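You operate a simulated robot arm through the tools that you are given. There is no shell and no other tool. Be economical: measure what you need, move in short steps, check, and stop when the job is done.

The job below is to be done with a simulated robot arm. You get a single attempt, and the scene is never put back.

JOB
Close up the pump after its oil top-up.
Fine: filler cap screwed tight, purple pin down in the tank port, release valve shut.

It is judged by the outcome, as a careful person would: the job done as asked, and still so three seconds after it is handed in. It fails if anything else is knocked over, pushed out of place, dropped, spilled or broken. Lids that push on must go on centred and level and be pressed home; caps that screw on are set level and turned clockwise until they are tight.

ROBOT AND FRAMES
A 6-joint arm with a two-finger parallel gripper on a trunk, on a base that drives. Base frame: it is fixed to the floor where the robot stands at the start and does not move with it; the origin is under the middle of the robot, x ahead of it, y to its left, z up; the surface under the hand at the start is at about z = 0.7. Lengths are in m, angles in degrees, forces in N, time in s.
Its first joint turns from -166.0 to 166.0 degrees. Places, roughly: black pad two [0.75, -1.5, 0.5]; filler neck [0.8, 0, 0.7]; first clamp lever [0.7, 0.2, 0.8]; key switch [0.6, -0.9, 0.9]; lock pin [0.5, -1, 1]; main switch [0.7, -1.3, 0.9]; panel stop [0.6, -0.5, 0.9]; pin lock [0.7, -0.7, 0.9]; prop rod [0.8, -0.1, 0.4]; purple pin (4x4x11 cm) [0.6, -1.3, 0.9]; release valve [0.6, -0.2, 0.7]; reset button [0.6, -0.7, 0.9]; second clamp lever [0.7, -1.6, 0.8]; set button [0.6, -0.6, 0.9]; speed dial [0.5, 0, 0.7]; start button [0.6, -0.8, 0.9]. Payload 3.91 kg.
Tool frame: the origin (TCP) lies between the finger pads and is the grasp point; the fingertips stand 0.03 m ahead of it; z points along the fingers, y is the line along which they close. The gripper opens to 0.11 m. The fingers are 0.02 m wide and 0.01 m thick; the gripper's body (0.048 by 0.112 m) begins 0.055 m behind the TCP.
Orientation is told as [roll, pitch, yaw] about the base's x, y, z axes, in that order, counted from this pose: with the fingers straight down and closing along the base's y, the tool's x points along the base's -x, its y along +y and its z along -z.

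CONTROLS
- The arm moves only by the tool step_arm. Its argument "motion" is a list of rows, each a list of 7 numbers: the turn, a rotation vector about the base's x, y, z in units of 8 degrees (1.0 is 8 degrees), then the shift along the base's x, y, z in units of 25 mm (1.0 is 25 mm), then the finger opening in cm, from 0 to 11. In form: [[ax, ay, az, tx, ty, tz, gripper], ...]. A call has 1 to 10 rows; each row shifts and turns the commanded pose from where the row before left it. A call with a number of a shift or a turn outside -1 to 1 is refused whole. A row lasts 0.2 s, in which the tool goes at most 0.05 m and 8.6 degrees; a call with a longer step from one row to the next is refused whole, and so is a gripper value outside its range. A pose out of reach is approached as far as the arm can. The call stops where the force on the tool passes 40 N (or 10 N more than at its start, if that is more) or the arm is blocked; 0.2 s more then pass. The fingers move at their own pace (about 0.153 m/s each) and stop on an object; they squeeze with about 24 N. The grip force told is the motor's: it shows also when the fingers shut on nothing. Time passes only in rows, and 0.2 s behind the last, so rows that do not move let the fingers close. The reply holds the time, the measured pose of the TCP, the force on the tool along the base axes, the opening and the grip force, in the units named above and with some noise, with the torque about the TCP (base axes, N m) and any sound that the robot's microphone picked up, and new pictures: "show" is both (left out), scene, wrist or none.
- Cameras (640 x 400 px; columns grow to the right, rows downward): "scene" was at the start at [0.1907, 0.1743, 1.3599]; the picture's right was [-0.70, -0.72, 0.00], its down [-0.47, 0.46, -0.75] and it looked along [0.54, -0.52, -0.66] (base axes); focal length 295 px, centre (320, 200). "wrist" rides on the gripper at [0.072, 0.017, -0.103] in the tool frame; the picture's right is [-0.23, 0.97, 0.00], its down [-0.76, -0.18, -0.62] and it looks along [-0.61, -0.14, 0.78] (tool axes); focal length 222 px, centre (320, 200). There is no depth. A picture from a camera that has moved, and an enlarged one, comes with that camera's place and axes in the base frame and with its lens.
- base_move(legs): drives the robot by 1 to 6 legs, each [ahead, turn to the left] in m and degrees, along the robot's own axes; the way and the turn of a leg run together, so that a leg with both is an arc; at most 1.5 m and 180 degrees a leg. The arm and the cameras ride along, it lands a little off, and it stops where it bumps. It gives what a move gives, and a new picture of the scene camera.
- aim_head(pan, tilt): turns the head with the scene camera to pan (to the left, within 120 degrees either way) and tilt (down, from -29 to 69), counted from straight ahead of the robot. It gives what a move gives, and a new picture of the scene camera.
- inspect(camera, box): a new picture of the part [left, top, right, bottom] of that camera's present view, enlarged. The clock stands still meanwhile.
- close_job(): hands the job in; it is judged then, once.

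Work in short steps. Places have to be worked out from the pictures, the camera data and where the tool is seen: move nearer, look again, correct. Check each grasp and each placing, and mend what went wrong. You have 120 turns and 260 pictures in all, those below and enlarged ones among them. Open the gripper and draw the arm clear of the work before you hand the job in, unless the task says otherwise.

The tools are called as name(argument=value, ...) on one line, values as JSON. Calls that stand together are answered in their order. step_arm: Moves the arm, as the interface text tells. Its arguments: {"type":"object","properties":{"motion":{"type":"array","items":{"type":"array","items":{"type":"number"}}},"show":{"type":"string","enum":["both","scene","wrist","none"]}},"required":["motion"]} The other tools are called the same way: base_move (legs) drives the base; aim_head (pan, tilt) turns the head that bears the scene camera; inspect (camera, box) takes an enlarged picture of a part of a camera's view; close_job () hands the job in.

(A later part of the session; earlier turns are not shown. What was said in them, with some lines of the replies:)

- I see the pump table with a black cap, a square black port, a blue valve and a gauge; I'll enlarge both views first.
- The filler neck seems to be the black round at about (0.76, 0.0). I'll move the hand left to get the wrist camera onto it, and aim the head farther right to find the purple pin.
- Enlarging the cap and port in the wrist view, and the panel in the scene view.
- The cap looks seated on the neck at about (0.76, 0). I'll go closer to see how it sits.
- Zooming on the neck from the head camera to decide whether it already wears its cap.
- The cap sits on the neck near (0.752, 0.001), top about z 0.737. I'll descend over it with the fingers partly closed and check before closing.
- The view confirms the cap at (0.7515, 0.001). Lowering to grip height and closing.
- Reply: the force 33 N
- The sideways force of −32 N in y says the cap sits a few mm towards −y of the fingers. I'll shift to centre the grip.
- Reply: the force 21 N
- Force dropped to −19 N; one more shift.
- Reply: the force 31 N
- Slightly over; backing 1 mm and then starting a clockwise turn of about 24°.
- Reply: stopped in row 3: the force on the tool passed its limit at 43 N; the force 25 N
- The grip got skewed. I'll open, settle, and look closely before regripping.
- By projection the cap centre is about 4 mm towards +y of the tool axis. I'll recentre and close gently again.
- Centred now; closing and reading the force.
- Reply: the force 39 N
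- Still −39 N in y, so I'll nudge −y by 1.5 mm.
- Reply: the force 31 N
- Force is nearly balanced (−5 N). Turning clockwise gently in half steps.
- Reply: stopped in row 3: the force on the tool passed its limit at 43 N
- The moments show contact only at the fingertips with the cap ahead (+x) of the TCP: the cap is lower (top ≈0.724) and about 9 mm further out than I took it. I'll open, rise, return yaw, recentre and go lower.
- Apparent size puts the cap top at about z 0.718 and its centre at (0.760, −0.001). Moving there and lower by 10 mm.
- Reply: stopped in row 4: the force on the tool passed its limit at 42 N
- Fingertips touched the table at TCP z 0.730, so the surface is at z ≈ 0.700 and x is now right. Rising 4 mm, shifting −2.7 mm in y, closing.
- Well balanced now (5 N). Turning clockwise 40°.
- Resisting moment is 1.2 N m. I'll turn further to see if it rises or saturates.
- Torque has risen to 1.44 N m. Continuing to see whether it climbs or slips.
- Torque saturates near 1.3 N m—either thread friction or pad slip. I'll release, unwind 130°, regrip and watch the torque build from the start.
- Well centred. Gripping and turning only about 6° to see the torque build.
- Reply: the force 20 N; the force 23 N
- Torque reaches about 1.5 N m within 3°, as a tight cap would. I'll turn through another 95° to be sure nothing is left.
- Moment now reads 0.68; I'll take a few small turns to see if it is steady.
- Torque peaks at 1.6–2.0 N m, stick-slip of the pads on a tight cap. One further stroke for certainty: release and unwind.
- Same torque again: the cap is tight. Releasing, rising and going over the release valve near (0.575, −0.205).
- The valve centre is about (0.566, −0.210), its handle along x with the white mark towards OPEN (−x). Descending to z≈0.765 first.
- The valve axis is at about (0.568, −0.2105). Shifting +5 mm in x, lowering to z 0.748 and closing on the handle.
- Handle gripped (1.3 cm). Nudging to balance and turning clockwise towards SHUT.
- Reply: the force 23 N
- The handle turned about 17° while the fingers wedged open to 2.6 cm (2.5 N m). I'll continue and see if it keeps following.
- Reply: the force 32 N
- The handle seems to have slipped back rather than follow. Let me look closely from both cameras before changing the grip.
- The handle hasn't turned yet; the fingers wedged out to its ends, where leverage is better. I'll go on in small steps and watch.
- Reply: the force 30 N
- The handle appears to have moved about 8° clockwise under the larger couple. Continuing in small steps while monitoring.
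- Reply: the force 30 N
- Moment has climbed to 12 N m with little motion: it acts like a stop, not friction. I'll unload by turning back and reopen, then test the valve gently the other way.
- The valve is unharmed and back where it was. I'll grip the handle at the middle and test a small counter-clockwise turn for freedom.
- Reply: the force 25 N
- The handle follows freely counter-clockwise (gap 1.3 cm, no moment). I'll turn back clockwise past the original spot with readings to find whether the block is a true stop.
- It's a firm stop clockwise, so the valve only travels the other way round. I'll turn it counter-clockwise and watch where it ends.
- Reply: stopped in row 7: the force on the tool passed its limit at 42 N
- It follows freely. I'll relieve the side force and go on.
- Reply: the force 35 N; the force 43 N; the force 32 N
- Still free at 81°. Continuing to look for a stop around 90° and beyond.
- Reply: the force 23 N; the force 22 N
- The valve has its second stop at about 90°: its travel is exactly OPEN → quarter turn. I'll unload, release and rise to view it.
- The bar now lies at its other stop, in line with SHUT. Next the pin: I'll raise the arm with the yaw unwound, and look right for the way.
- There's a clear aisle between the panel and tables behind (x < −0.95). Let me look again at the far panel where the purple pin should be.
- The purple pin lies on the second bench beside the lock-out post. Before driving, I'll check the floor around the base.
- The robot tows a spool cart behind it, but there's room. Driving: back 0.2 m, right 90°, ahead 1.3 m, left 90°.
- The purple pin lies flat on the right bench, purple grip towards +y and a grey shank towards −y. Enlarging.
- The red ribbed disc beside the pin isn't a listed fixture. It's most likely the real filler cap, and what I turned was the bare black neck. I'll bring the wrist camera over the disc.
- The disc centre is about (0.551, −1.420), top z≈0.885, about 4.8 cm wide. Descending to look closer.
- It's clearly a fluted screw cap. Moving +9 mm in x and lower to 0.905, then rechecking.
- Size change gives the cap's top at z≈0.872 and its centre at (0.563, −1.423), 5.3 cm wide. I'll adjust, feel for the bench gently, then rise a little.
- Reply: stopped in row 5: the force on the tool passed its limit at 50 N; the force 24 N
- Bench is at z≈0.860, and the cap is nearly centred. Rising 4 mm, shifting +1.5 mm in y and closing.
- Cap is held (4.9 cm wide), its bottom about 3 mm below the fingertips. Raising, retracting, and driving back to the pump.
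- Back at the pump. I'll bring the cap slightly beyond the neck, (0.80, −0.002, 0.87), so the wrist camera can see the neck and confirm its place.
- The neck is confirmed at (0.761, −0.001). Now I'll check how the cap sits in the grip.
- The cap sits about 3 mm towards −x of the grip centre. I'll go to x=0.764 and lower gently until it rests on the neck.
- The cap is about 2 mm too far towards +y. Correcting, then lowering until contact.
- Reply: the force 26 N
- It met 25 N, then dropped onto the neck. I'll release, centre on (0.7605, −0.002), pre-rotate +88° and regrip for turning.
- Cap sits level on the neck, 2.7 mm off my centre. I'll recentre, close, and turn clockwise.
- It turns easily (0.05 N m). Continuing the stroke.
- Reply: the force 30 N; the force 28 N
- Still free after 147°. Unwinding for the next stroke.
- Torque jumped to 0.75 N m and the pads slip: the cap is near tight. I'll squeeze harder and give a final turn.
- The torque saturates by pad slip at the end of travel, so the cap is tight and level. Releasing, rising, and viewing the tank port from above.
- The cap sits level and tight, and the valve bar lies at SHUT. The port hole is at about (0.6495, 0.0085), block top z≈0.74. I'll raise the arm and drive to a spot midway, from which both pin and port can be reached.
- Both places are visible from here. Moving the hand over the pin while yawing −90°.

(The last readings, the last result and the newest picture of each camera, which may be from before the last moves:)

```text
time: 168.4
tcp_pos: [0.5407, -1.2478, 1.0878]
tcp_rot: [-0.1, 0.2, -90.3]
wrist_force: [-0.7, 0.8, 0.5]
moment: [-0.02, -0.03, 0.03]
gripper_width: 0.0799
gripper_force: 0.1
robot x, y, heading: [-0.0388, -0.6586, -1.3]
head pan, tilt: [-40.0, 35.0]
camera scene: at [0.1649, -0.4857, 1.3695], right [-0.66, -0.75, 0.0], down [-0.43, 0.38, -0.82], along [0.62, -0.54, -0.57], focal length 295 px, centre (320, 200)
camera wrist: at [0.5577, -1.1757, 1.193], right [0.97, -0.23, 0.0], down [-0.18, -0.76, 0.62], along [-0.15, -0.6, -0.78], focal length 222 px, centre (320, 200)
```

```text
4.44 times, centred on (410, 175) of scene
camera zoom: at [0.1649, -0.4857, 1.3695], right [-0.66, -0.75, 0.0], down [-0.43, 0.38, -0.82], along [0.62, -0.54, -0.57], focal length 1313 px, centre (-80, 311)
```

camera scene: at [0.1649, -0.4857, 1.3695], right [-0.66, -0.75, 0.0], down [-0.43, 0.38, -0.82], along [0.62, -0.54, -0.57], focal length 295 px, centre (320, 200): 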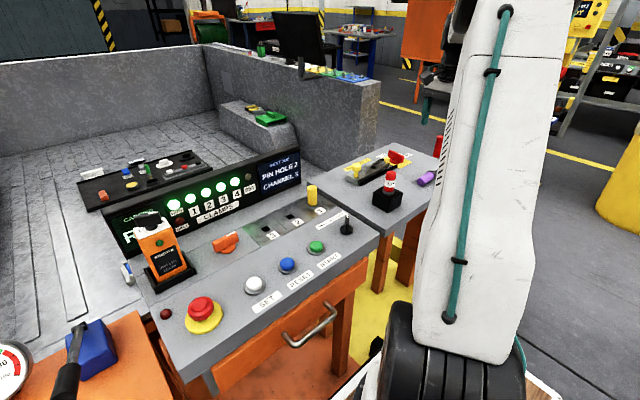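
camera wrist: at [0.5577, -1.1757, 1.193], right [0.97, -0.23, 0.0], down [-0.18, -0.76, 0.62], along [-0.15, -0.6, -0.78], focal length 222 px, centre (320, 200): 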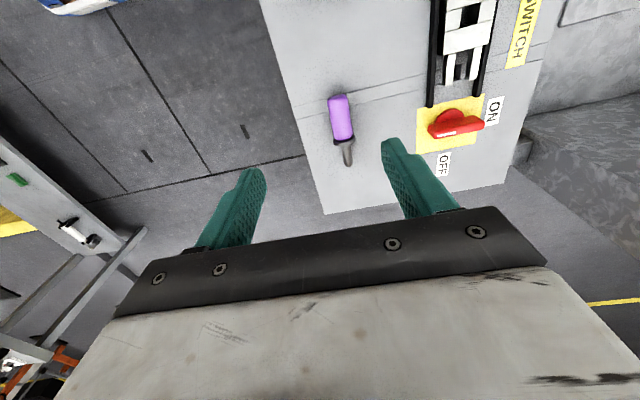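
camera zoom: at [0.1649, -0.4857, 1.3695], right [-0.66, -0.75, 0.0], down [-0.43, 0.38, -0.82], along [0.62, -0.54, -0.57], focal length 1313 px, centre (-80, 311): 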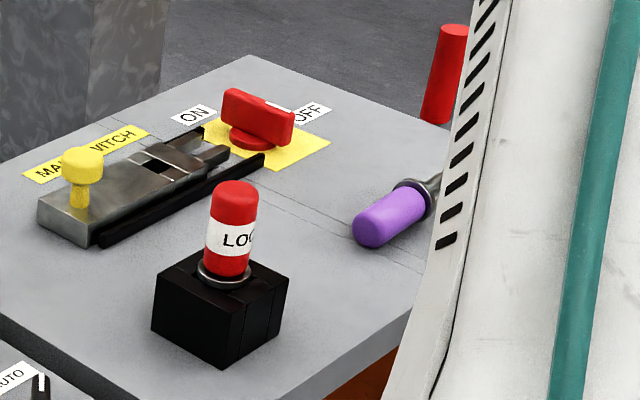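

The pin's axis is at x≈0.5625, handle from y −1.262 to −1.318, shank tip −1.362. I'll tilt the tool 45° (coming from +y) so it can later stand the pin upright, stopping short of it to check.

step_arm(motion=[[-0.94, 0, 0, 0.45, 0.75, 0, 6], [-0.94, 0, 0, 0.42, 0.72, 0, 6], [-0.94, 0, 0, 0, 0, 0, 6], [-0.94, 0, 0, 0, 0, -1, 6], [-0.94, 0, 0, 0, 0, -1, 6], [-0.93, 0, 0, 0, 0, -1, 6], [0, 0, 0, 0, 0, -1, 6], [0, 0, 0, 0, 0, -1, 6], [0, 0, 0, 0, 0, -0.6, 6]])

inspect(camera="wrist", box=[220, 60, 420, 220])

```text
time: 170.4
tcp_pos: [0.5624, -1.2096, 0.9484]
tcp_rot: [0.3, -44.9, -90.6]
wrist_force: [0.4, 0.7, 0.7]
moment: [0.04, 0.02, -0.02]
gripper_width: 0.0598
gripper_force: 0.0
robot x, y, heading: [-0.0385, -0.6621, -1.2]
head pan, tilt: [-40.0, 35.0]
camera scene: at [0.165, -0.4859, 1.3695], right [-0.66, -0.75, 0.0], down [-0.43, 0.38, -0.82], along [0.62, -0.54, -0.57], focal length 295 px, centre (320, 200)
camera wrist: at [0.5801, -1.0855, 0.9714], right [0.97, -0.17, 0.16], down [-0.18, -0.1, 0.98], along [-0.15, -0.98, -0.13], focal length 222 px, centre (320, 200)
```

scene: 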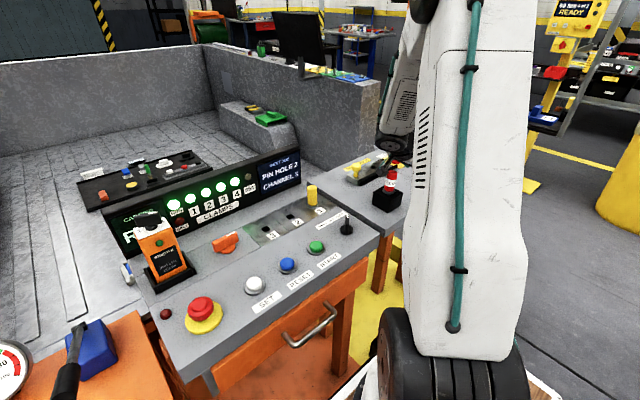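
wrist: 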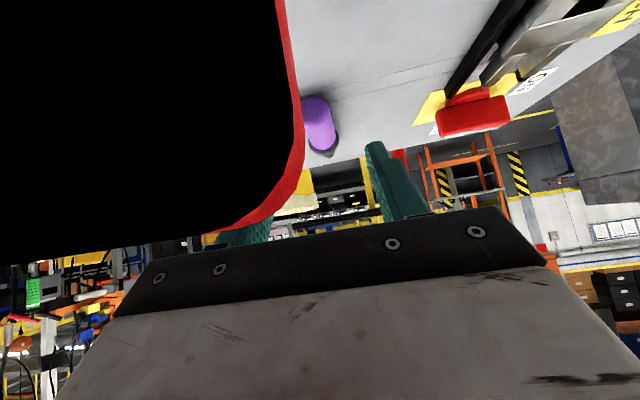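

```text
2.50 times, centred on (320, 140) of wrist
camera zoom: at [0.5801, -1.0855, 0.9714], right [0.97, -0.17, 0.16], down [-0.18, -0.1, 0.98], along [-0.15, -0.98, -0.13], focal length 555 px, centre (320, 350)
```

zoom: 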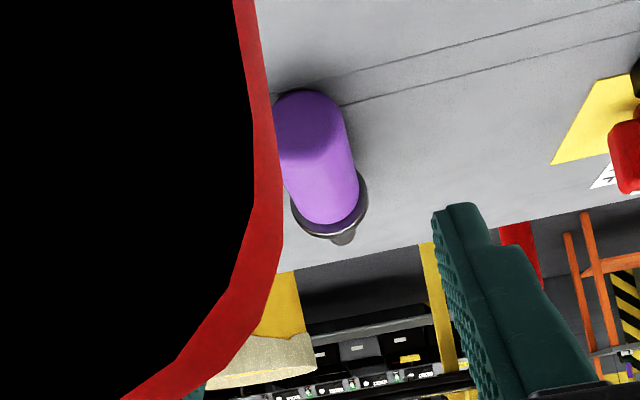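

The wrist camera is very near the red LOCK knob, though no contact force shows. I'll go straight −y first, away from it, then down.

step_arm(motion=[[0, 0, 0, 0, -0.8, 0, 6], [0, 0, 0, 0, -0.8, 0, 6], [0, 0, 0, 0, -0.75, 0, 6], [0, 0, 0, 0, 0, -0.7, 6], [0, 0, 0, 0, 0, -0.7, 6], [0, 0, 0, 0, 0, 0, 6]], show="wrist")

inspect(camera="scene", box=[340, 130, 480, 220])

inspect(camera="wrist", box=[220, 60, 420, 220])

```text
time: 171.8
tcp_pos: [0.5625, -1.2668, 0.9106]
tcp_rot: [0.4, -44.9, -90.5]
wrist_force: [0.6, -0.5, -0.4]
moment: [0.0, 0.01, 0.05]
gripper_width: 0.0601
gripper_force: 0.0
robot x, y, heading: [-0.0363, -0.6598, -0.8]
head pan, tilt: [-40.0, 35.0]
camera wrist: at [0.5803, -1.1434, 0.9346], right [0.97, -0.17, 0.16], down [-0.18, -0.1, 0.98], along [-0.15, -0.98, -0.13], focal length 222 px, centre (320, 200)
```

wrist: 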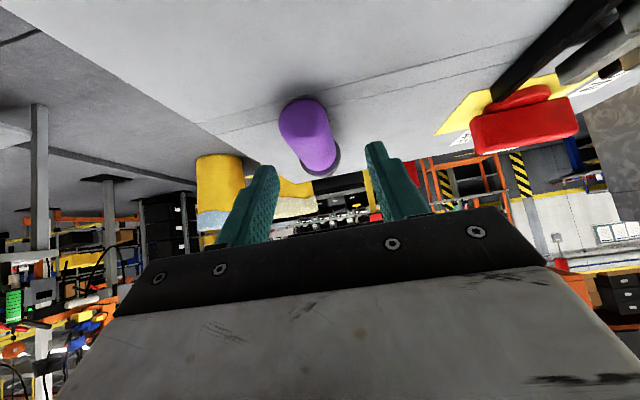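

```text
4.44 times, centred on (410, 175) of scene
camera zoom: at [0.1651, -0.486, 1.3695], right [-0.66, -0.75, 0.0], down [-0.43, 0.38, -0.82], along [0.62, -0.54, -0.57], focal length 1313 px, centre (-80, 311)
```

zoom: 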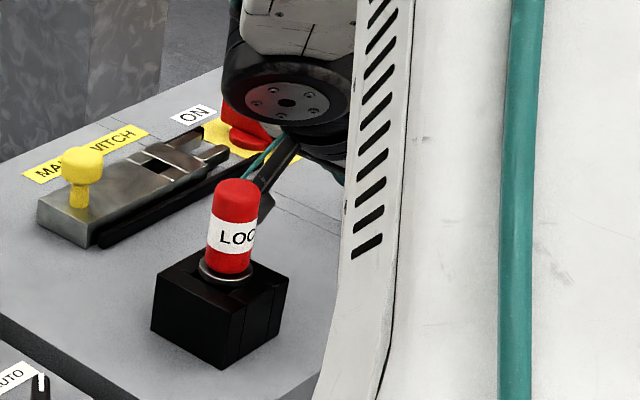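

```text
2.50 times, centred on (320, 140) of wrist
camera zoom: at [0.5803, -1.1434, 0.9346], right [0.97, -0.17, 0.16], down [-0.18, -0.1, 0.98], along [-0.15, -0.98, -0.13], focal length 555 px, centre (320, 350)
```

zoom: 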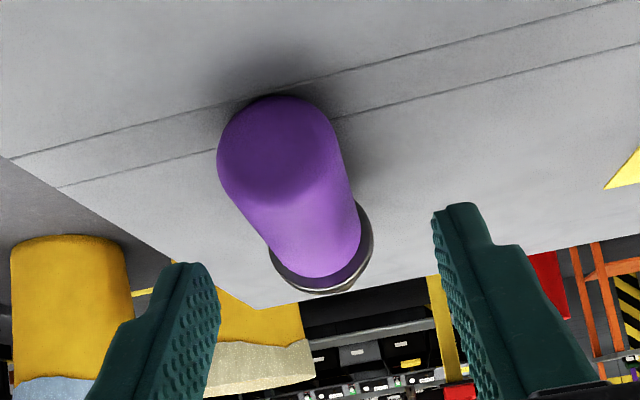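

LOCK knob is undisturbed. The pin lies about 3 mm towards −x of the tool centre; correcting, lowering to z 0.891 and closing.

step_arm(motion=[[0, 0, 0, -0.12, 0, -0.4, 6], [0, 0, 0, 0, 0, -0.38, 6], [0, 0, 0, 0, 0, 0, 4], [0, 0, 0, 0, 0, 0, 2], [0, 0, 0, 0, 0, 0, 1], [0, 0, 0, 0, 0, 0, 1]], show="wrist")

```text
time: 173.2
tcp_pos: [0.5594, -1.2673, 0.8959]
tcp_rot: [0.5, -45.0, -90.7]
wrist_force: [4.8, -0.7, 40.1]
moment: [5.88, -0.58, -0.52]
gripper_width: 0.0268
gripper_force: 24.5
robot x, y, heading: [-0.037, -0.6567, -1.2]
head pan, tilt: [-40.0, 35.0]
camera wrist: at [0.577, -1.1445, 0.9185], right [0.97, -0.17, 0.17], down [-0.18, -0.1, 0.98], along [-0.15, -0.98, -0.13], focal length 222 px, centre (320, 200)
```

wrist: 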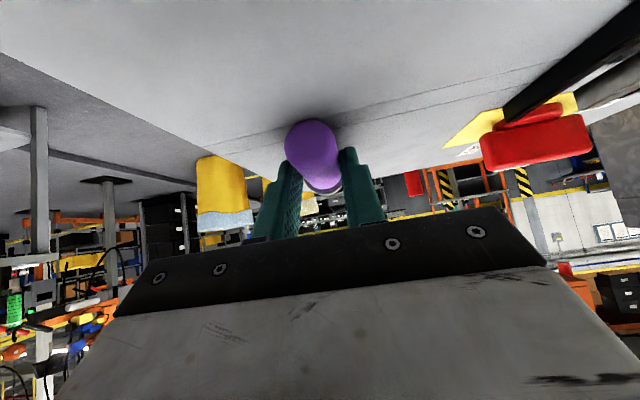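

Gripped at 2.7 cm; the camera housing was touching the bench (40 N at 15 cm behind). Lifting straight up now.

step_arm(motion=[[0, 0, 0, 0, 0, 0.4, 1], [0, 0, 0, 0, -0.2, 0.8, 1], [0, 0, 0, 0, -0.3, 1, 1], [0, 0, 0, 0, -0.3, 1, 1], [0, 0, 0, 0, -0.3, 1, 1], [0, 0, 0, 0, -0.3, 1, 1], [0, 0, 0, 0, 0, 1, 1], [0, 0, 0, 0, 0, 1, 1]])

inspect(camera="wrist", box=[220, 60, 420, 220])

inspect(camera="scene", box=[340, 130, 480, 220])

```text
time: 175.1
tcp_pos: [0.5603, -1.3062, 1.0723]
tcp_rot: [0.2, -44.8, -90.5]
wrist_force: [0.1, -0.4, -1.4]
moment: [0.01, 0.04, 0.02]
gripper_width: 0.0262
gripper_force: 24.1
robot x, y, heading: [-0.0401, -0.6608, -1.5]
head pan, tilt: [-40.0, 35.0]
camera scene: at [0.1653, -0.4862, 1.3695], right [-0.66, -0.75, 0.0], down [-0.43, 0.38, -0.82], along [0.62, -0.54, -0.57], focal length 295 px, centre (320, 200)
camera wrist: at [0.5781, -1.1808, 1.0954], right [0.97, -0.17, 0.16], down [-0.18, -0.1, 0.98], along [-0.15, -0.98, -0.13], focal length 222 px, centre (320, 200)
```

scene: 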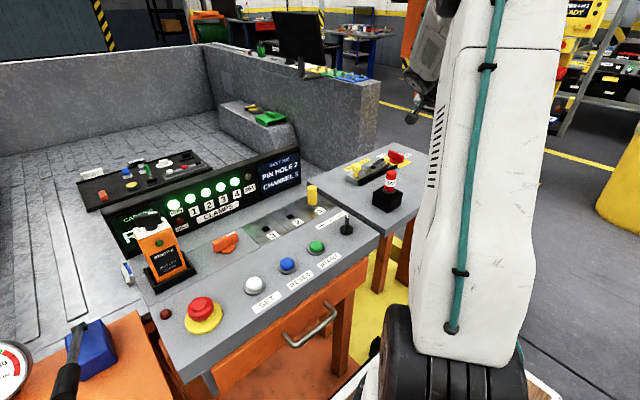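
wrist: 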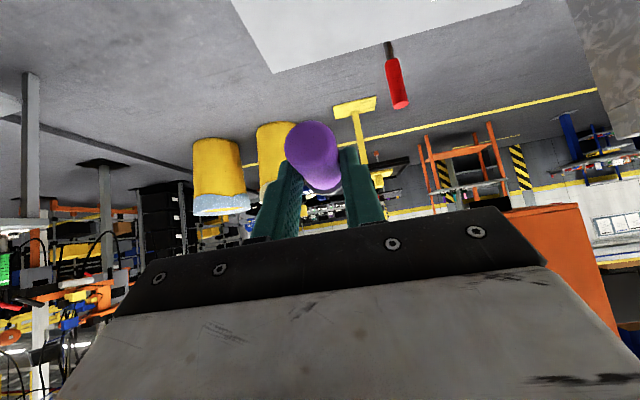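

```text
2.50 times, centred on (320, 140) of wrist
camera zoom: at [0.5781, -1.1808, 1.0954], right [0.97, -0.17, 0.16], down [-0.18, -0.1, 0.98], along [-0.15, -0.98, -0.13], focal length 555 px, centre (320, 350)
```

zoom: 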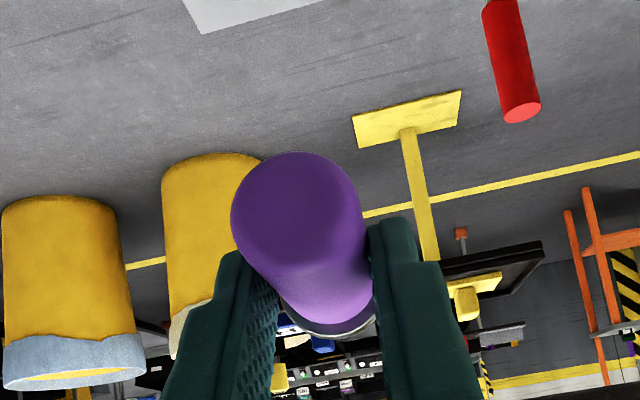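

```text
4.44 times, centred on (410, 175) of scene
camera zoom: at [0.1653, -0.4862, 1.3695], right [-0.66, -0.75, 0.0], down [-0.43, 0.38, -0.82], along [0.62, -0.54, -0.57], focal length 1313 px, centre (-80, 311)
```

zoom: 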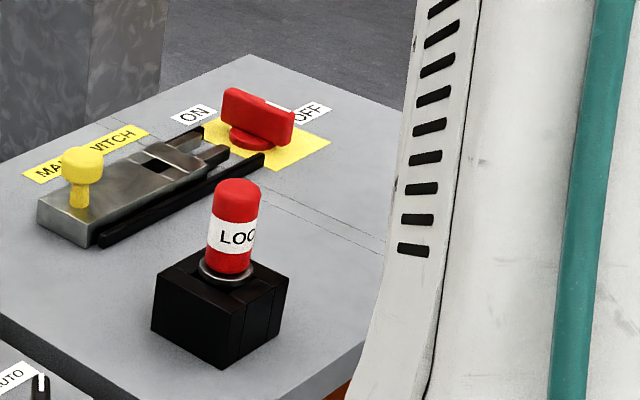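

Pin is held firmly with nothing disturbed. Lifting to z≈1.3 while rotating back to vertical.

step_arm(motion=[[0, 0, 0, 0, 0, 1, 1], [0, 0, 0, 0, 0, 1, 1], [0.6, 0, 0, 0, 0, 1, 1], [0.6, 0, 0, 0, 0, 1, 1], [0.6, 0, 0, 0, 0, 1, 1], [0.6, 0, 0, 0, 0, 1, 1], [0.6, 0, 0, -0.5, 0.8, 1, 1], [0.6, 0, 0, -0.5, 0.8, 1, 1], [0.6, 0, 0, -0.5, 0.8, 1, 1], [0.6, 0, 0, -0.5, 1, 0, 1]], show="none")

step_arm(motion=[[0.6, 0, 0, 0, 1, 0, 1], [0, 0, 0, 0, 1, 0, 1], [0, 0, 0, 0, 1, 0, 1], [0, 0, 0, 0, 1, 0, 1], [0, 0, 0, 0, 1, 0, 1], [0, 0, 0, 0, 1, 0, 1], [0, 0, 0, 0, 1, 0, 1], [0, 0, 0, 0, 1, 0, 1], [0, 0, 0, 0, 1, 0, 1], [0, 0, 0, 0, 1, 0, 1]], show="none")

step_arm(motion=[[0, 0, 0, 0, 1, 0, 1], [0, 0, 0, 0, 1, 0, 1], [0, 0, 0, 0, 1, 0, 1], [0, 0, 0, 0, 1, 0, 1], [0, 0, 0, 0, 1, 0, 1], [0, 0, 0, 0, 1, 0, 1], [0, 0, 0, 0, 1, 0, 1], [0, 0, 0, 0, 1, 0, 1], [0, 0, 0, 0, 1, 0, 1], [0, 0, 0, 0, 1, 0, 1]], show="none")

aim_head(pan=0, tilt=35)

```text
time: 177.2
tcp_pos: [0.5108, -1.2181, 1.2959]
tcp_rot: [-0.1, -6.3, -90.3]
wrist_force: [0.8, 0.0, -2.1]
moment: [0.0, 0.01, 0.04]
gripper_width: 0.0267
gripper_force: 24.0
robot x, y, heading: [-0.0367, -0.6575, -1.1]
head pan, tilt: [-40.0, 35.0]
```

```text
time: 179.4
tcp_pos: [0.5098, -0.9681, 1.2989]
tcp_rot: [-0.2, -1.7, -90.4]
wrist_force: [-0.1, 0.0, -1.3]
moment: [0.05, -0.01, 0.01]
gripper_width: 0.0262
gripper_force: 24.2
robot x, y, heading: [-0.0365, -0.6569, -1.0]
head pan, tilt: [-40.0, 35.0]
```

```text
time: 181.7
tcp_pos: [0.5111, -0.7196, 1.299]
tcp_rot: [-0.1, -1.6, -90.5]
wrist_force: [-0.3, 0.9, -1.7]
moment: [0.01, 0.03, 0.02]
gripper_width: 0.0265
gripper_force: 23.4
robot x, y, heading: [-0.0376, -0.6571, -1.2]
head pan, tilt: [-40.0, 35.0]
```

```text
time: 182.7
tcp_pos: [0.5107, -0.7194, 1.2986]
tcp_rot: [-0.1, -1.6, -90.3]
wrist_force: [-0.1, 0.6, -0.3]
moment: [-0.01, 0.02, -0.02]
gripper_width: 0.0263
gripper_force: 23.7
robot x, y, heading: [-0.0358, -0.6588, -1.1]
head pan, tilt: [0.0, 35.0]
camera scene: at [0.1868, -0.4298, 1.3695], right [-0.02, -1.0, 0.0], down [-0.57, 0.01, -0.82], along [0.82, -0.02, -0.57], focal length 295 px, centre (320, 200)
```

scene: 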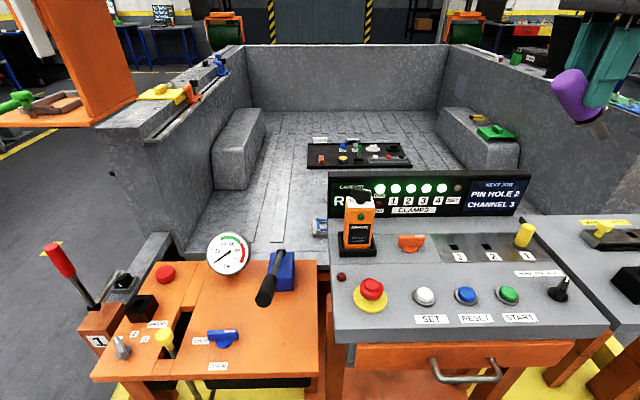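

Continuing over towards the port, tilting the other way so the pin comes upright.

step_arm(motion=[[0, 0, 0, 0, 1, 0, 1], [0, 0, 0, 0, 1, 0, 1], [0, 0, 0, 0, 1, 0, 1], [0, 0, 0, 0, 1, 0, 1], [0, 0, 0, 0, 1, 0, 1], [0, 0, 0, 0, 1, 0, 1], [0, 0, 0, 0, 1, 0, 1], [0, 0, 0, 0, 1, 0, 1], [0, 0, 0, 0, 1, 0, 1], [0, 0, 0, 0, 1, 0, 1]], show="none")

step_arm(motion=[[0.6, 0, 0, 0.5, 1, 0, 1], [0.6, 0, 0, 0.5, 1, 0, 1], [0.6, 0, 0, 0.5, 1, 0, 1], [0.6, 0, 0, 0.5, 1, 0, 1], [0.6, 0, 0, 0.5, 1, 0, 1], [0.6, 0, 0, 0.5, 1, 0, 1], [0.6, 0, 0, 0.5, 1, 0, 1], [0.6, 0, 0, 0.5, 1, 0, 1], [0.6, 0, 0, 0.5, 1, 0, 1], [0.43, 0, 0, 0.5, 1, 0, 1]], show="none")

step_arm(motion=[[0, 0, 0, 0.1, 1, -0.5, 1], [0, 0, 0, 0.1, 1, -0.5, 1], [0, 0, 0, 0.1, 1, -0.5, 1], [0, 0, 0, 0.1, 1, -0.5, 1], [0, 0, 0, 0.1, 1, -0.5, 1], [0, 0, 0, 0, 1, -0.5, 1], [0, 0, 0, 0, 1, -0.5, 1], [0, 0, 0, 0, 1, -0.5, 1]])

aim_head(pan=25, tilt=35)

```text
time: 184.9
tcp_pos: [0.5105, -0.4677, 1.2994]
tcp_rot: [-0.2, -1.5, -90.4]
wrist_force: [0.1, -0.1, -0.6]
moment: [0.05, 0.0, -0.03]
gripper_width: 0.0265
gripper_force: 24.6
robot x, y, heading: [-0.0371, -0.66, -1.2]
head pan, tilt: [0.0, 35.0]
```

```text
time: 187.1
tcp_pos: [0.6352, -0.2187, 1.3009]
tcp_rot: [-0.5, 45.2, -90.5]
wrist_force: [0.4, -0.7, -0.3]
moment: [-0.03, 0.01, -0.01]
gripper_width: 0.0265
gripper_force: 23.9
robot x, y, heading: [-0.032, -0.6533, -1.1]
head pan, tilt: [0.0, 35.0]
```

```text
time: 188.9
tcp_pos: [0.646, -0.0205, 1.2003]
tcp_rot: [-0.4, 45.0, -90.5]
wrist_force: [0.2, -0.5, -1.0]
moment: [-0.02, -0.01, 0.0]
gripper_width: 0.0265
gripper_force: 23.7
robot x, y, heading: [-0.033, -0.6585, -1.0]
head pan, tilt: [0.0, 35.0]
camera scene: at [0.1868, -0.4298, 1.3695], right [-0.02, -1.0, 0.0], down [-0.57, 0.01, -0.82], along [0.82, -0.02, -0.57], focal length 295 px, centre (320, 200)
camera wrist: at [0.6636, -0.042, 1.3249], right [0.97, -0.16, -0.17], down [-0.18, -0.98, -0.1], along [-0.15, 0.13, -0.98], focal length 222 px, centre (320, 200)
```

scene: 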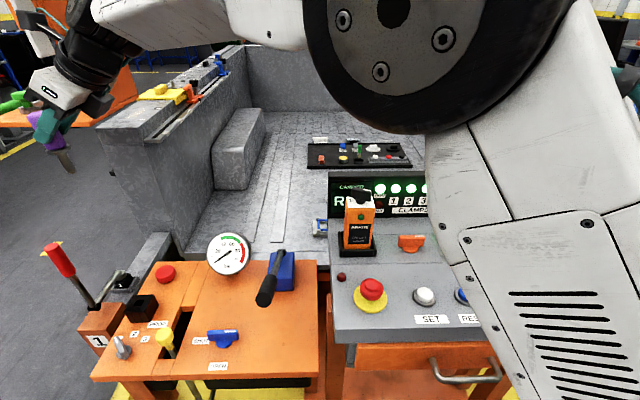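
wrist: 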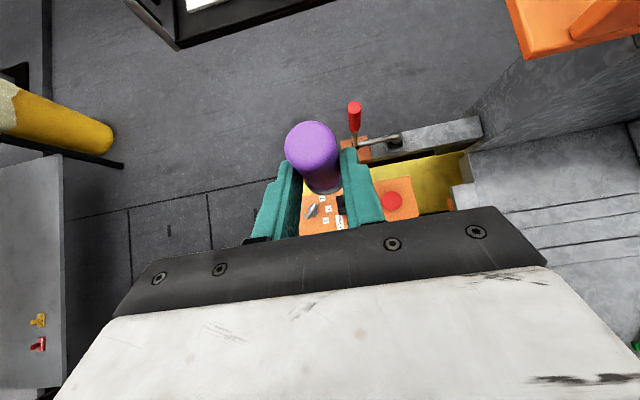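

```text
time: 189.8
tcp_pos: [0.6462, -0.0198, 1.2007]
tcp_rot: [-0.5, 45.0, -90.5]
wrist_force: [0.0, -0.1, -1.6]
moment: [0.01, 0.0, 0.0]
gripper_width: 0.0261
gripper_force: 23.7
robot x, y, heading: [-0.0362, -0.6607, -1.0]
head pan, tilt: [25.0, 35.0]
camera scene: at [0.1794, -0.3922, 1.3694], right [0.4, -0.91, 0.0], down [-0.52, -0.23, -0.82], along [0.75, 0.33, -0.57], focal length 295 px, centre (320, 200)
```

scene: 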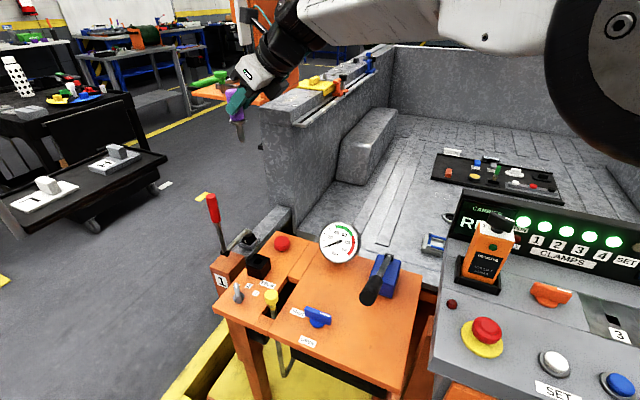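

The pin hangs upright, and the scene camera sees port and hand. Descending to z≈0.90 over the port.

step_arm(motion=[[0, 0, 0, 0.07, 0.2, -1, 1], [0, 0, 0, 0.07, 0.18, -1, 1], [0, 0, 0, 0, 0, -1, 1], [0, 0, 0, 0, 0, -1, 1], [0, 0, 0, 0, 0, -1, 1], [0, 0, 0, 0, 0, -1, 1], [0, 0, 0, 0, 0, -1, 1], [0, 0, 0, 0, 0, -1, 1], [0, 0, 0, 0, 0, -1, 1], [0, 0, 0, 0, 0, -1, 1]], show="none")

step_arm(motion=[[0, 0, 0, 0, 0, -1, 1], [0, 0, 0, 0, 0, -0.8, 1], [0, 0, 0, 0, 0, 0, 1]])

inspect(camera="scene", box=[210, 200, 310, 300])

inspect(camera="wrist", box=[220, 80, 420, 240])

```text
time: 192.0
tcp_pos: [0.6518, -0.0079, 0.948]
tcp_rot: [-0.4, 45.1, -90.5]
wrist_force: [0.2, -1.1, -0.5]
moment: [-0.05, -0.03, 0.02]
gripper_width: 0.0263
gripper_force: 23.8
robot x, y, heading: [-0.0361, -0.6573, -1.3]
head pan, tilt: [25.0, 35.0]
```

```text
time: 192.8
tcp_pos: [0.652, -0.0106, 0.9038]
tcp_rot: [-0.4, 45.0, -90.5]
wrist_force: [0.5, -0.1, -1.4]
moment: [-0.02, -0.01, 0.04]
gripper_width: 0.0264
gripper_force: 24.1
robot x, y, heading: [-0.0357, -0.6584, -1.2]
head pan, tilt: [25.0, 35.0]
camera scene: at [0.1793, -0.3921, 1.3694], right [0.4, -0.91, 0.0], down [-0.52, -0.23, -0.82], along [0.75, 0.33, -0.57], focal length 295 px, centre (320, 200)
camera wrist: at [0.6691, -0.0313, 1.0273], right [0.97, -0.16, -0.17], down [-0.18, -0.98, -0.1], along [-0.15, 0.12, -0.98], focal length 222 px, centre (320, 200)
```

scene: 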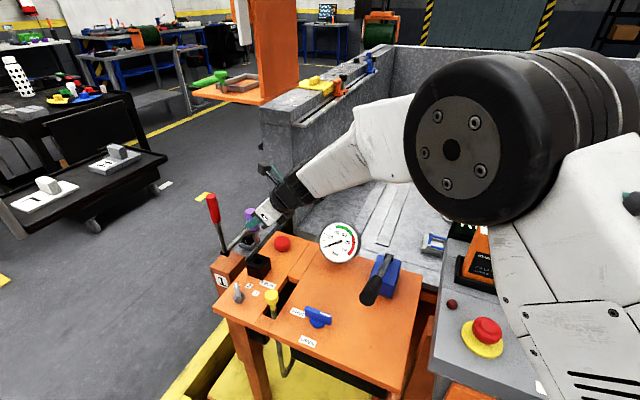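
wrist: 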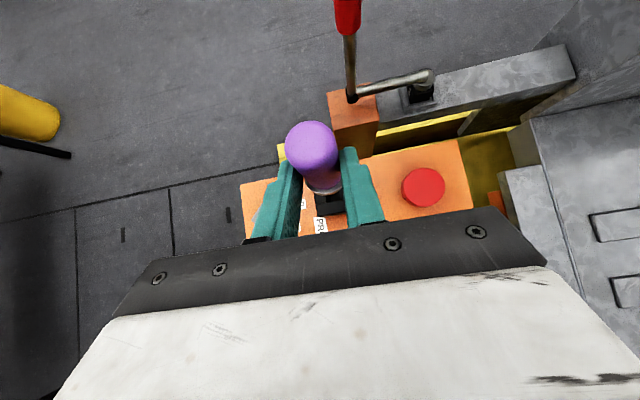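

```text
4.00 times, centred on (260, 250) of scene
camera zoom: at [0.1793, -0.3921, 1.3694], right [0.4, -0.91, 0.0], down [-0.52, -0.23, -0.82], along [0.75, 0.33, -0.57], focal length 1182 px, centre (560, 0)
```

zoom: 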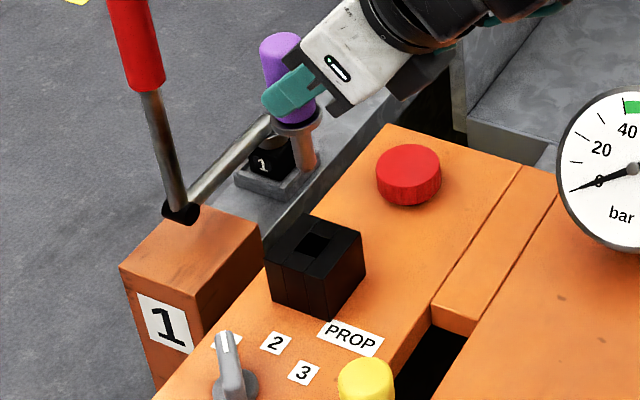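

```text
2.50 times, centred on (320, 160) of wrist
camera zoom: at [0.6691, -0.0313, 1.0273], right [0.97, -0.16, -0.17], down [-0.18, -0.98, -0.1], along [-0.15, 0.12, -0.98], focal length 555 px, centre (320, 300)
```

zoom: 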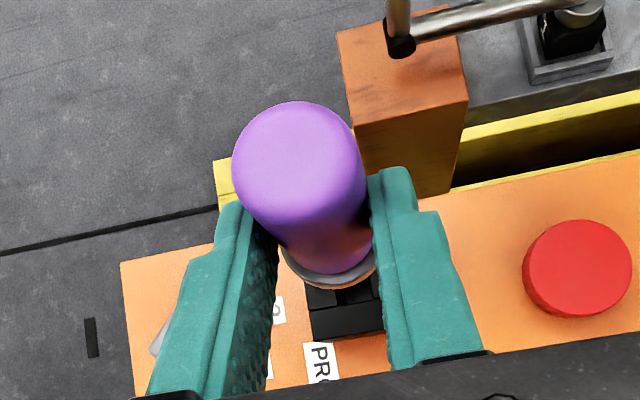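

Relative to the model, the pin tip projects where expected and the hole is about 2.5 mm towards −x. Shifting and lowering until the tip is just above the block.

step_arm(motion=[[0, 0, 0, -0.1, 0, -0.8, 1], [0, 0, 0, 0, 0, -0.8, 1], [0, 0, 0, 0, 0, -0.4, 1], [0, 0, 0, 0, 0, 0, 1]], show="none")

inspect(camera="scene", box=[230, 220, 290, 280])

inspect(camera="wrist", box=[260, 120, 380, 240])

```text
time: 193.8
tcp_pos: [0.6503, -0.0093, 0.8522]
tcp_rot: [-0.5, 45.1, -90.5]
wrist_force: [0.0, 0.7, -0.8]
moment: [-0.02, -0.02, 0.01]
gripper_width: 0.0263
gripper_force: 24.0
robot x, y, heading: [-0.035, -0.6575, -1.1]
head pan, tilt: [25.0, 35.0]
```

```text
6.67 times, centred on (260, 250) of scene
camera zoom: at [0.1794, -0.3921, 1.3694], right [0.4, -0.91, 0.0], down [-0.52, -0.23, -0.82], along [0.75, 0.33, -0.57], focal length 1969 px, centre (720, -133)
```

zoom: 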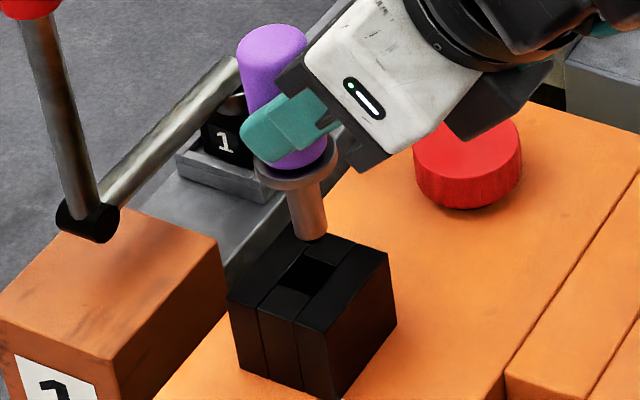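

```text
3.33 times, centred on (320, 180) of wrist
camera zoom: at [0.6675, -0.0321, 0.9775], right [0.97, -0.16, -0.17], down [-0.18, -0.98, -0.1], along [-0.15, 0.12, -0.98], focal length 740 px, centre (320, 267)
```

zoom: 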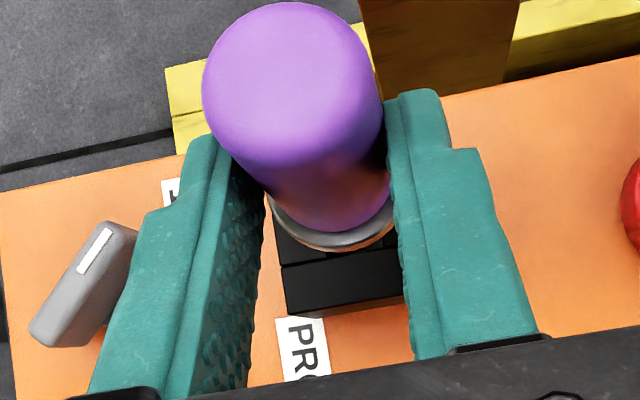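

The tip would land about 3.5 mm right of the hole in this view. Shifting (−1.4, +3.2) mm and lowering slightly.

step_arm(motion=[[0, 0, 0, -0.055, 0.13, 0, 1], [0, 0, 0, 0, 0, -0.4, 1], [0, 0, 0, 0, 0, 0, 1]], show="none")

inspect(camera="scene", box=[240, 230, 280, 270])

```text
time: 194.6
tcp_pos: [0.6479, -0.0062, 0.8416]
tcp_rot: [-0.6, 44.9, -90.6]
wrist_force: [-0.8, -0.1, -1.2]
moment: [-0.01, 0.02, -0.01]
gripper_width: 0.0264
gripper_force: 24.1
robot x, y, heading: [-0.0353, -0.6593, -1.3]
head pan, tilt: [25.0, 35.0]
```

```text
10.00 times, centred on (260, 250) of scene
camera zoom: at [0.1794, -0.3921, 1.3694], right [0.4, -0.91, 0.0], down [-0.52, -0.23, -0.82], along [0.75, 0.33, -0.57], focal length 2954 px, centre (920, -300)
```

zoom: 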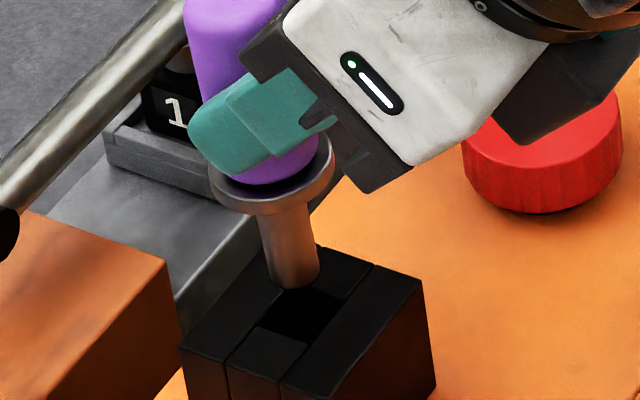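

Column alignment is good now. Lowering in small steps and watching force.

step_arm(motion=[[0, 0, 0, 0, 0, -0.2, 1], [0, 0, 0, 0, 0, 0, 1]], show="none")

inspect(camera="scene", box=[240, 230, 280, 270])

```text
time: 195.2
tcp_pos: [0.6467, -0.007, 0.8375]
tcp_rot: [-0.5, 44.9, -90.6]
wrist_force: [1.1, 0.3, -1.3]
moment: [-0.02, 0.0, 0.0]
gripper_width: 0.0264
gripper_force: 24.0
robot x, y, heading: [-0.0424, -0.6576, -1.4]
head pan, tilt: [25.0, 35.0]
```

```text
10.00 times, centred on (260, 250) of scene
camera zoom: at [0.1794, -0.3921, 1.3694], right [0.4, -0.91, 0.0], down [-0.52, -0.23, -0.82], along [0.75, 0.33, -0.57], focal length 2954 px, centre (920, -300)
```

zoom: 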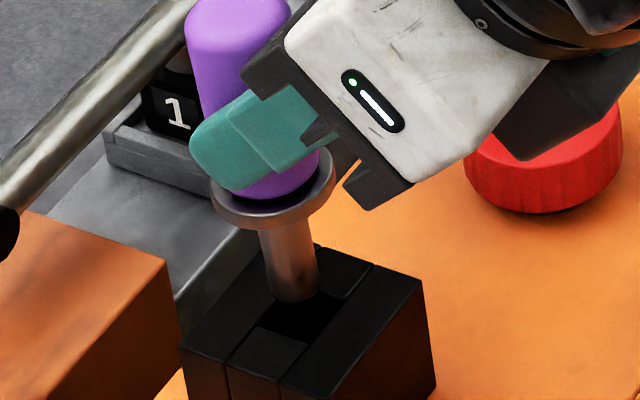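

step_arm(motion=[[0, 0, 0, 0, 0, -0.2, 1], [0, 0, 0, 0, 0, 0, 1]], show="none")

inspect(camera="scene", box=[240, 230, 280, 270])

```text
time: 195.8
tcp_pos: [0.6467, -0.0066, 0.8331]
tcp_rot: [-0.5, 45.0, -90.7]
wrist_force: [-1.1, 0.4, -1.5]
moment: [0.0, 0.02, -0.01]
gripper_width: 0.0265
gripper_force: 24.7
robot x, y, heading: [-0.0392, -0.6595, -1.2]
head pan, tilt: [25.0, 35.0]
```

```text
10.00 times, centred on (260, 250) of scene
camera zoom: at [0.1794, -0.3921, 1.3694], right [0.4, -0.91, 0.0], down [-0.52, -0.23, -0.82], along [0.75, 0.33, -0.57], focal length 2954 px, centre (920, -300)
```

zoom: 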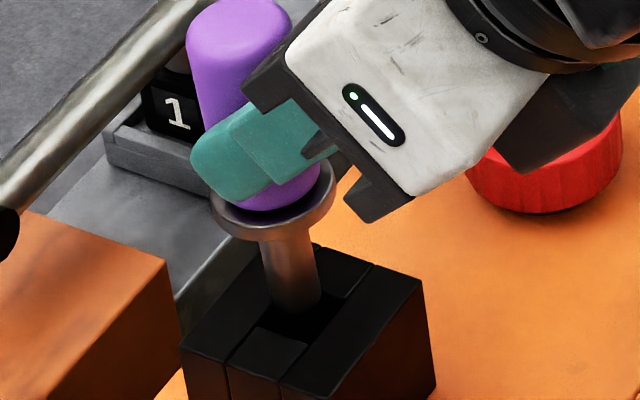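

No contact yet and the tip looks to be entering the hole. Continuing down.

step_arm(motion=[[0, 0, 0, 0, 0, -0.2, 1], [0, 0, 0, 0, 0, -0.2, 1], [0, 0, 0, 0, 0, 0, 1]], show="none")

inspect(camera="scene", box=[240, 230, 280, 270])

```text
time: 196.6
tcp_pos: [0.6471, -0.0058, 0.8234]
tcp_rot: [-0.5, 45.0, -90.5]
wrist_force: [0.4, -0.5, -1.7]
moment: [-0.1, 0.01, 0.03]
gripper_width: 0.0264
gripper_force: 23.7
robot x, y, heading: [-0.0376, -0.6611, -1.1]
head pan, tilt: [25.0, 35.0]
```

```text
10.00 times, centred on (260, 250) of scene
camera zoom: at [0.1794, -0.3921, 1.3694], right [0.4, -0.91, 0.0], down [-0.52, -0.23, -0.82], along [0.75, 0.33, -0.57], focal length 2954 px, centre (920, -300)
```

zoom: 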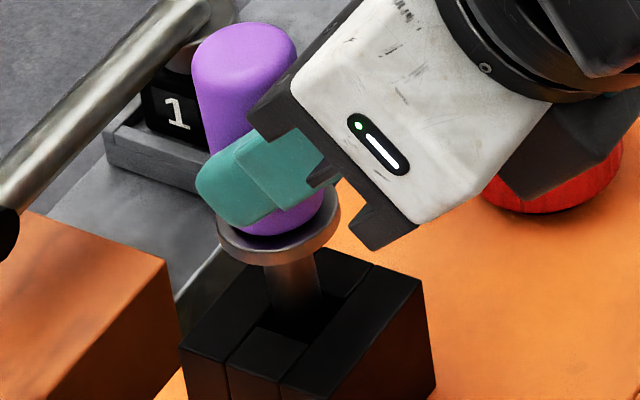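

The shank is in the hole with no force. Lowering further to seat the flange.

step_arm(motion=[[0, 0, 0, 0, 0, -0.3, 1], [0, 0, 0, 0, 0, -0.3, 1], [0, 0, 0, 0, 0, -0.3, 1], [0, 0, 0, 0, 0, 0, 1]], show="none")

inspect(camera="scene", box=[240, 230, 280, 270])

```text
time: 197.6
tcp_pos: [0.6479, -0.0071, 0.8021]
tcp_rot: [-0.6, 45.0, -90.7]
wrist_force: [-5.8, -13.9, 1.7]
moment: [-0.67, 0.26, 0.14]
gripper_width: 0.0266
gripper_force: 24.0
robot x, y, heading: [-0.0368, -0.6589, -1.3]
head pan, tilt: [25.0, 35.0]
```

```text
10.00 times, centred on (260, 250) of scene
camera zoom: at [0.1792, -0.3927, 1.3695], right [0.4, -0.91, 0.0], down [-0.52, -0.23, -0.82], along [0.75, 0.33, -0.57], focal length 2954 px, centre (920, -300)
```

zoom: 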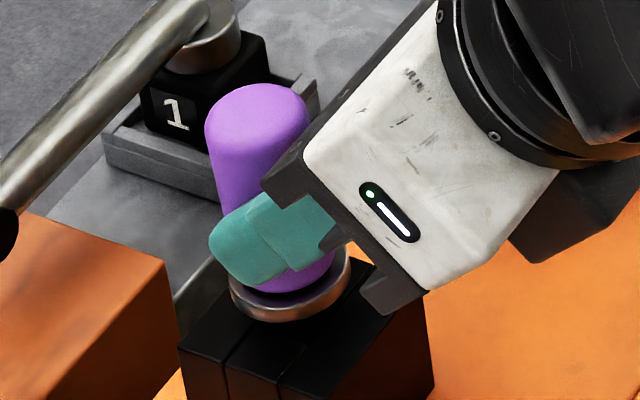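

Nearly home; a small −14 N side force. Easing 1 mm −y and pressing down to seat.

step_arm(motion=[[0, 0, 0, -0.02, -0.05, -0.1, 1], [0, 0, 0, 0, 0, -0.2, 1], [0, 0, 0, 0, 0, -0.2, 1], [0, 0, 0, 0, 0, -0.2, 1]], show="none")

inspect(camera="scene", box=[240, 230, 280, 270])

```text
time: 198.6
tcp_pos: [0.6471, -0.0055, 0.7873]
tcp_rot: [-0.3, 45.1, -90.5]
wrist_force: [-3.5, -1.6, 20.8]
moment: [0.63, 0.07, 0.06]
gripper_width: 0.0268
gripper_force: 23.7
robot x, y, heading: [-0.0353, -0.6604, -0.9]
head pan, tilt: [25.0, 35.0]
```

```text
10.00 times, centred on (260, 250) of scene
camera zoom: at [0.1785, -0.3929, 1.3697], right [0.41, -0.91, 0.0], down [-0.52, -0.23, -0.82], along [0.75, 0.33, -0.57], focal length 2954 px, centre (920, -300)
```

zoom: 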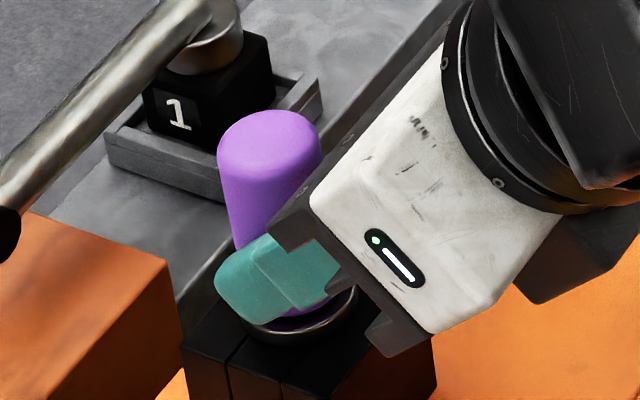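

Up-force of 21 N: the flange sits on the block. One more light press, then release and withdraw along the tool axis.

step_arm(motion=[[0, 0, 0, 0, 0, -0.06, 1], [0, 0, 0, 0, 0, 0, 3.5], [0, 0, 0, 0, 0, 0, 5], [0, 0, 0, 0, -0.6, 0.6, 6], [0, 0, 0, 0, -0.6, 0.6, 6], [0, 0, 0, 0, -0.6, 0.7, 6], [0, 0, 0, 0, -0.6, 0.8, 6], [0, 0, 0, 0, -0.6, 0.8, 6], [0, 0, 0, 0, -0.6, 0.8, 6]])

inspect(camera="scene", box=[220, 210, 320, 310])

```text
time: 200.6
tcp_pos: [0.6464, -0.0981, 0.8896]
tcp_rot: [-0.5, 44.9, -90.6]
wrist_force: [0.1, 0.4, 0.5]
moment: [-0.02, -0.02, -0.01]
gripper_width: 0.0599
gripper_force: 0.0
robot x, y, heading: [-0.0383, -0.6567, -1.0]
head pan, tilt: [25.0, 35.0]
camera scene: at [0.1794, -0.3921, 1.3694], right [0.41, -0.91, 0.0], down [-0.52, -0.23, -0.82], along [0.75, 0.33, -0.57], focal length 295 px, centre (320, 200)
camera wrist: at [0.6637, -0.1191, 1.0148], right [0.97, -0.16, -0.17], down [-0.18, -0.98, -0.1], along [-0.15, 0.12, -0.98], focal length 222 px, centre (320, 200)
```

scene: 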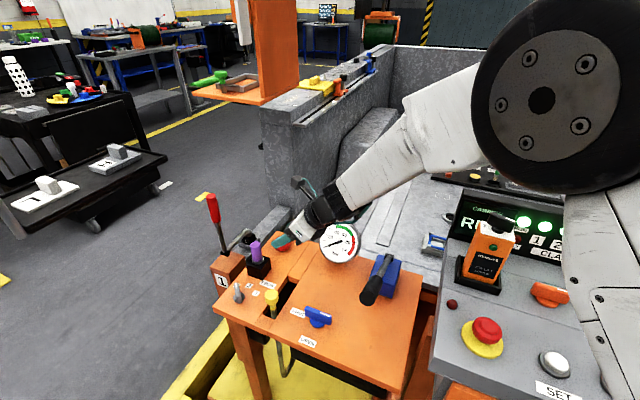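
wrist: 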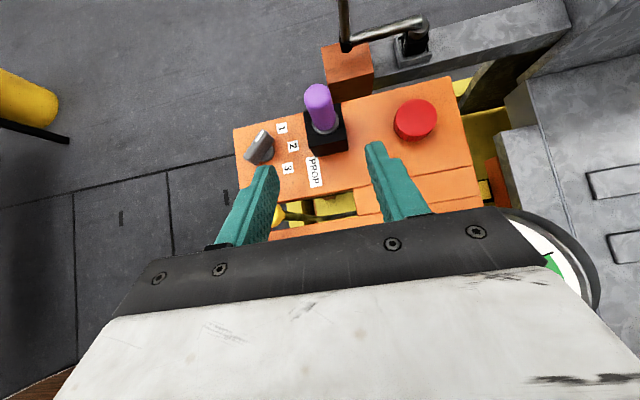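

```text
4.00 times, centred on (270, 260) of scene
camera zoom: at [0.1794, -0.3921, 1.3694], right [0.41, -0.91, 0.0], down [-0.52, -0.23, -0.82], along [0.75, 0.33, -0.57], focal length 1182 px, centre (520, -40)
```

zoom: 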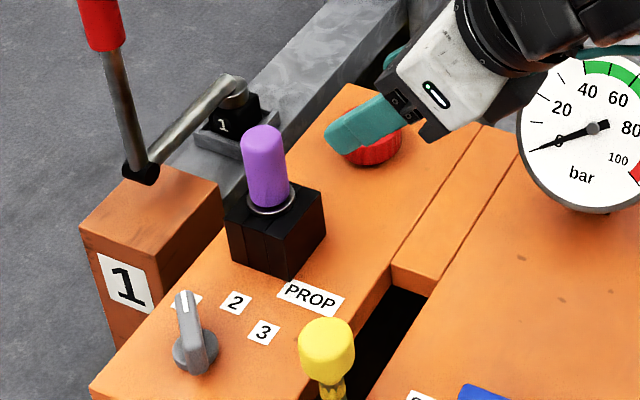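

The pin is seated upright in the port. Raising the arm clear and taking a last look at all three.

step_arm(motion=[[0, 0, 0, 0, -0.3, 1, 6], [0, 0, 0, 0, -0.3, 1, 6], [0, 0, 0, 0, -0.3, 1, 6], [0, 0, 0, 0, -0.5, 1, 6], [0, 0, 0, 0, -0.5, 1, 6], [0, 0, 0, -0.3, -0.5, 1, 6], [0, 0, 0, -0.3, -0.8, 1, 6], [0, 0, 0, -0.5, -1, 1, 6], [0, 0, 0, -0.5, -1, 1, 6], [0, 0, 0, -0.5, -1, 1, 6]], show="scene")

inspect(camera="scene", box=[220, 210, 380, 350])

inspect(camera="scene", box=[280, 290, 350, 350])

```text
time: 202.8
tcp_pos: [0.5936, -0.2538, 1.1407]
tcp_rot: [-0.6, 45.0, -90.5]
wrist_force: [-0.3, 1.2, 0.2]
moment: [0.06, 0.01, -0.01]
gripper_width: 0.0598
gripper_force: 0.2
robot x, y, heading: [-0.038, -0.6588, -1.3]
head pan, tilt: [25.0, 35.0]
camera scene: at [0.1796, -0.392, 1.3693], right [0.41, -0.91, 0.0], down [-0.52, -0.23, -0.82], along [0.75, 0.33, -0.57], focal length 295 px, centre (320, 200)
```

scene: 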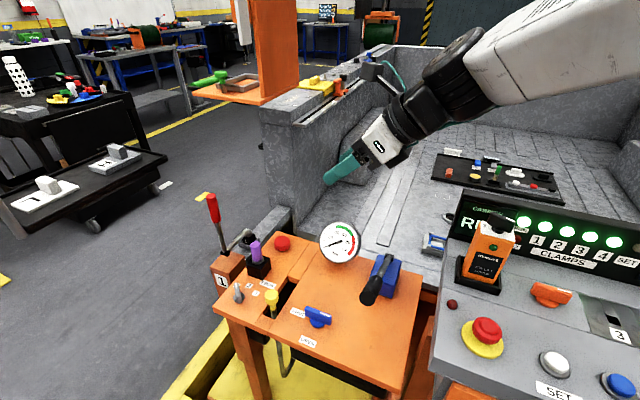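

```text
2.86 times, centred on (300, 280) of scene
camera zoom: at [0.1796, -0.392, 1.3693], right [0.41, -0.91, 0.0], down [-0.52, -0.23, -0.82], along [0.75, 0.33, -0.57], focal length 844 px, centre (377, -29)
```

zoom: 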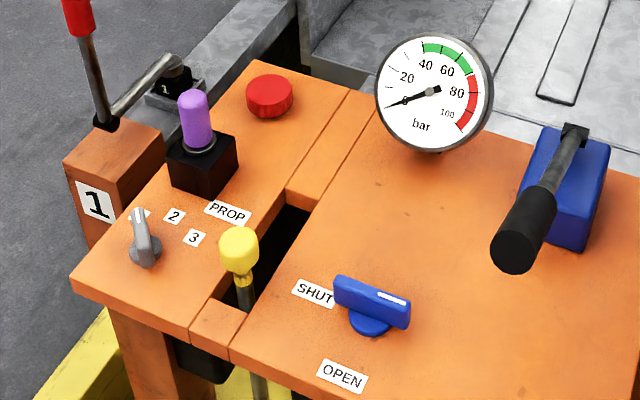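

```text
6.67 times, centred on (315, 320) of scene
camera zoom: at [0.1796, -0.392, 1.3693], right [0.41, -0.91, 0.0], down [-0.52, -0.23, -0.82], along [0.75, 0.33, -0.57], focal length 1969 px, centre (353, -600)
```

zoom: 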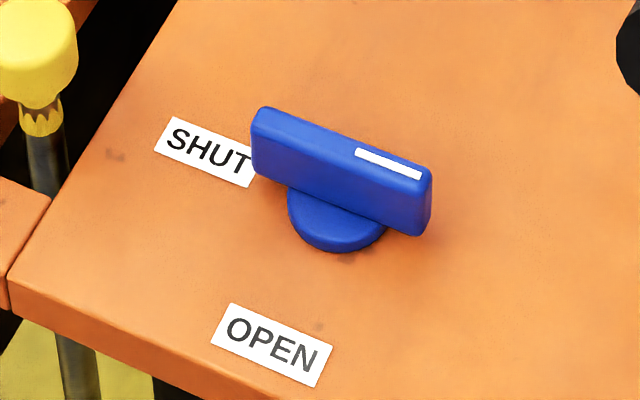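

Everything checks out: red cap level and tight on the neck, purple pin down in the port, valve bar at its SHUT stop, arm clear. Handing in.

close_job()

```text
The job is handed in.
```

I finished all three parts and handed the job in. The filler cap is screwed tight, the purple pin is down in the tank port, and the release valve is at its SHUT stop.

- **Valve:** it would not turn clockwise from OPEN. It only went a quarter turn counter-clockwise to its other stop. The bar now lies along SHUT, but the white mark is at the end facing away from the label. I took this stop to be shut because it is the only other end of the valve's travel.
- **Extra contact:** I first took the bare black filler neck for the cap and twisted it, and I pushed the valve hard against its stop before trying the other way. The wrist camera's housing also pressed on the bench while I picked up the pin. I saw no damage, and nothing had moved in the later pictures.
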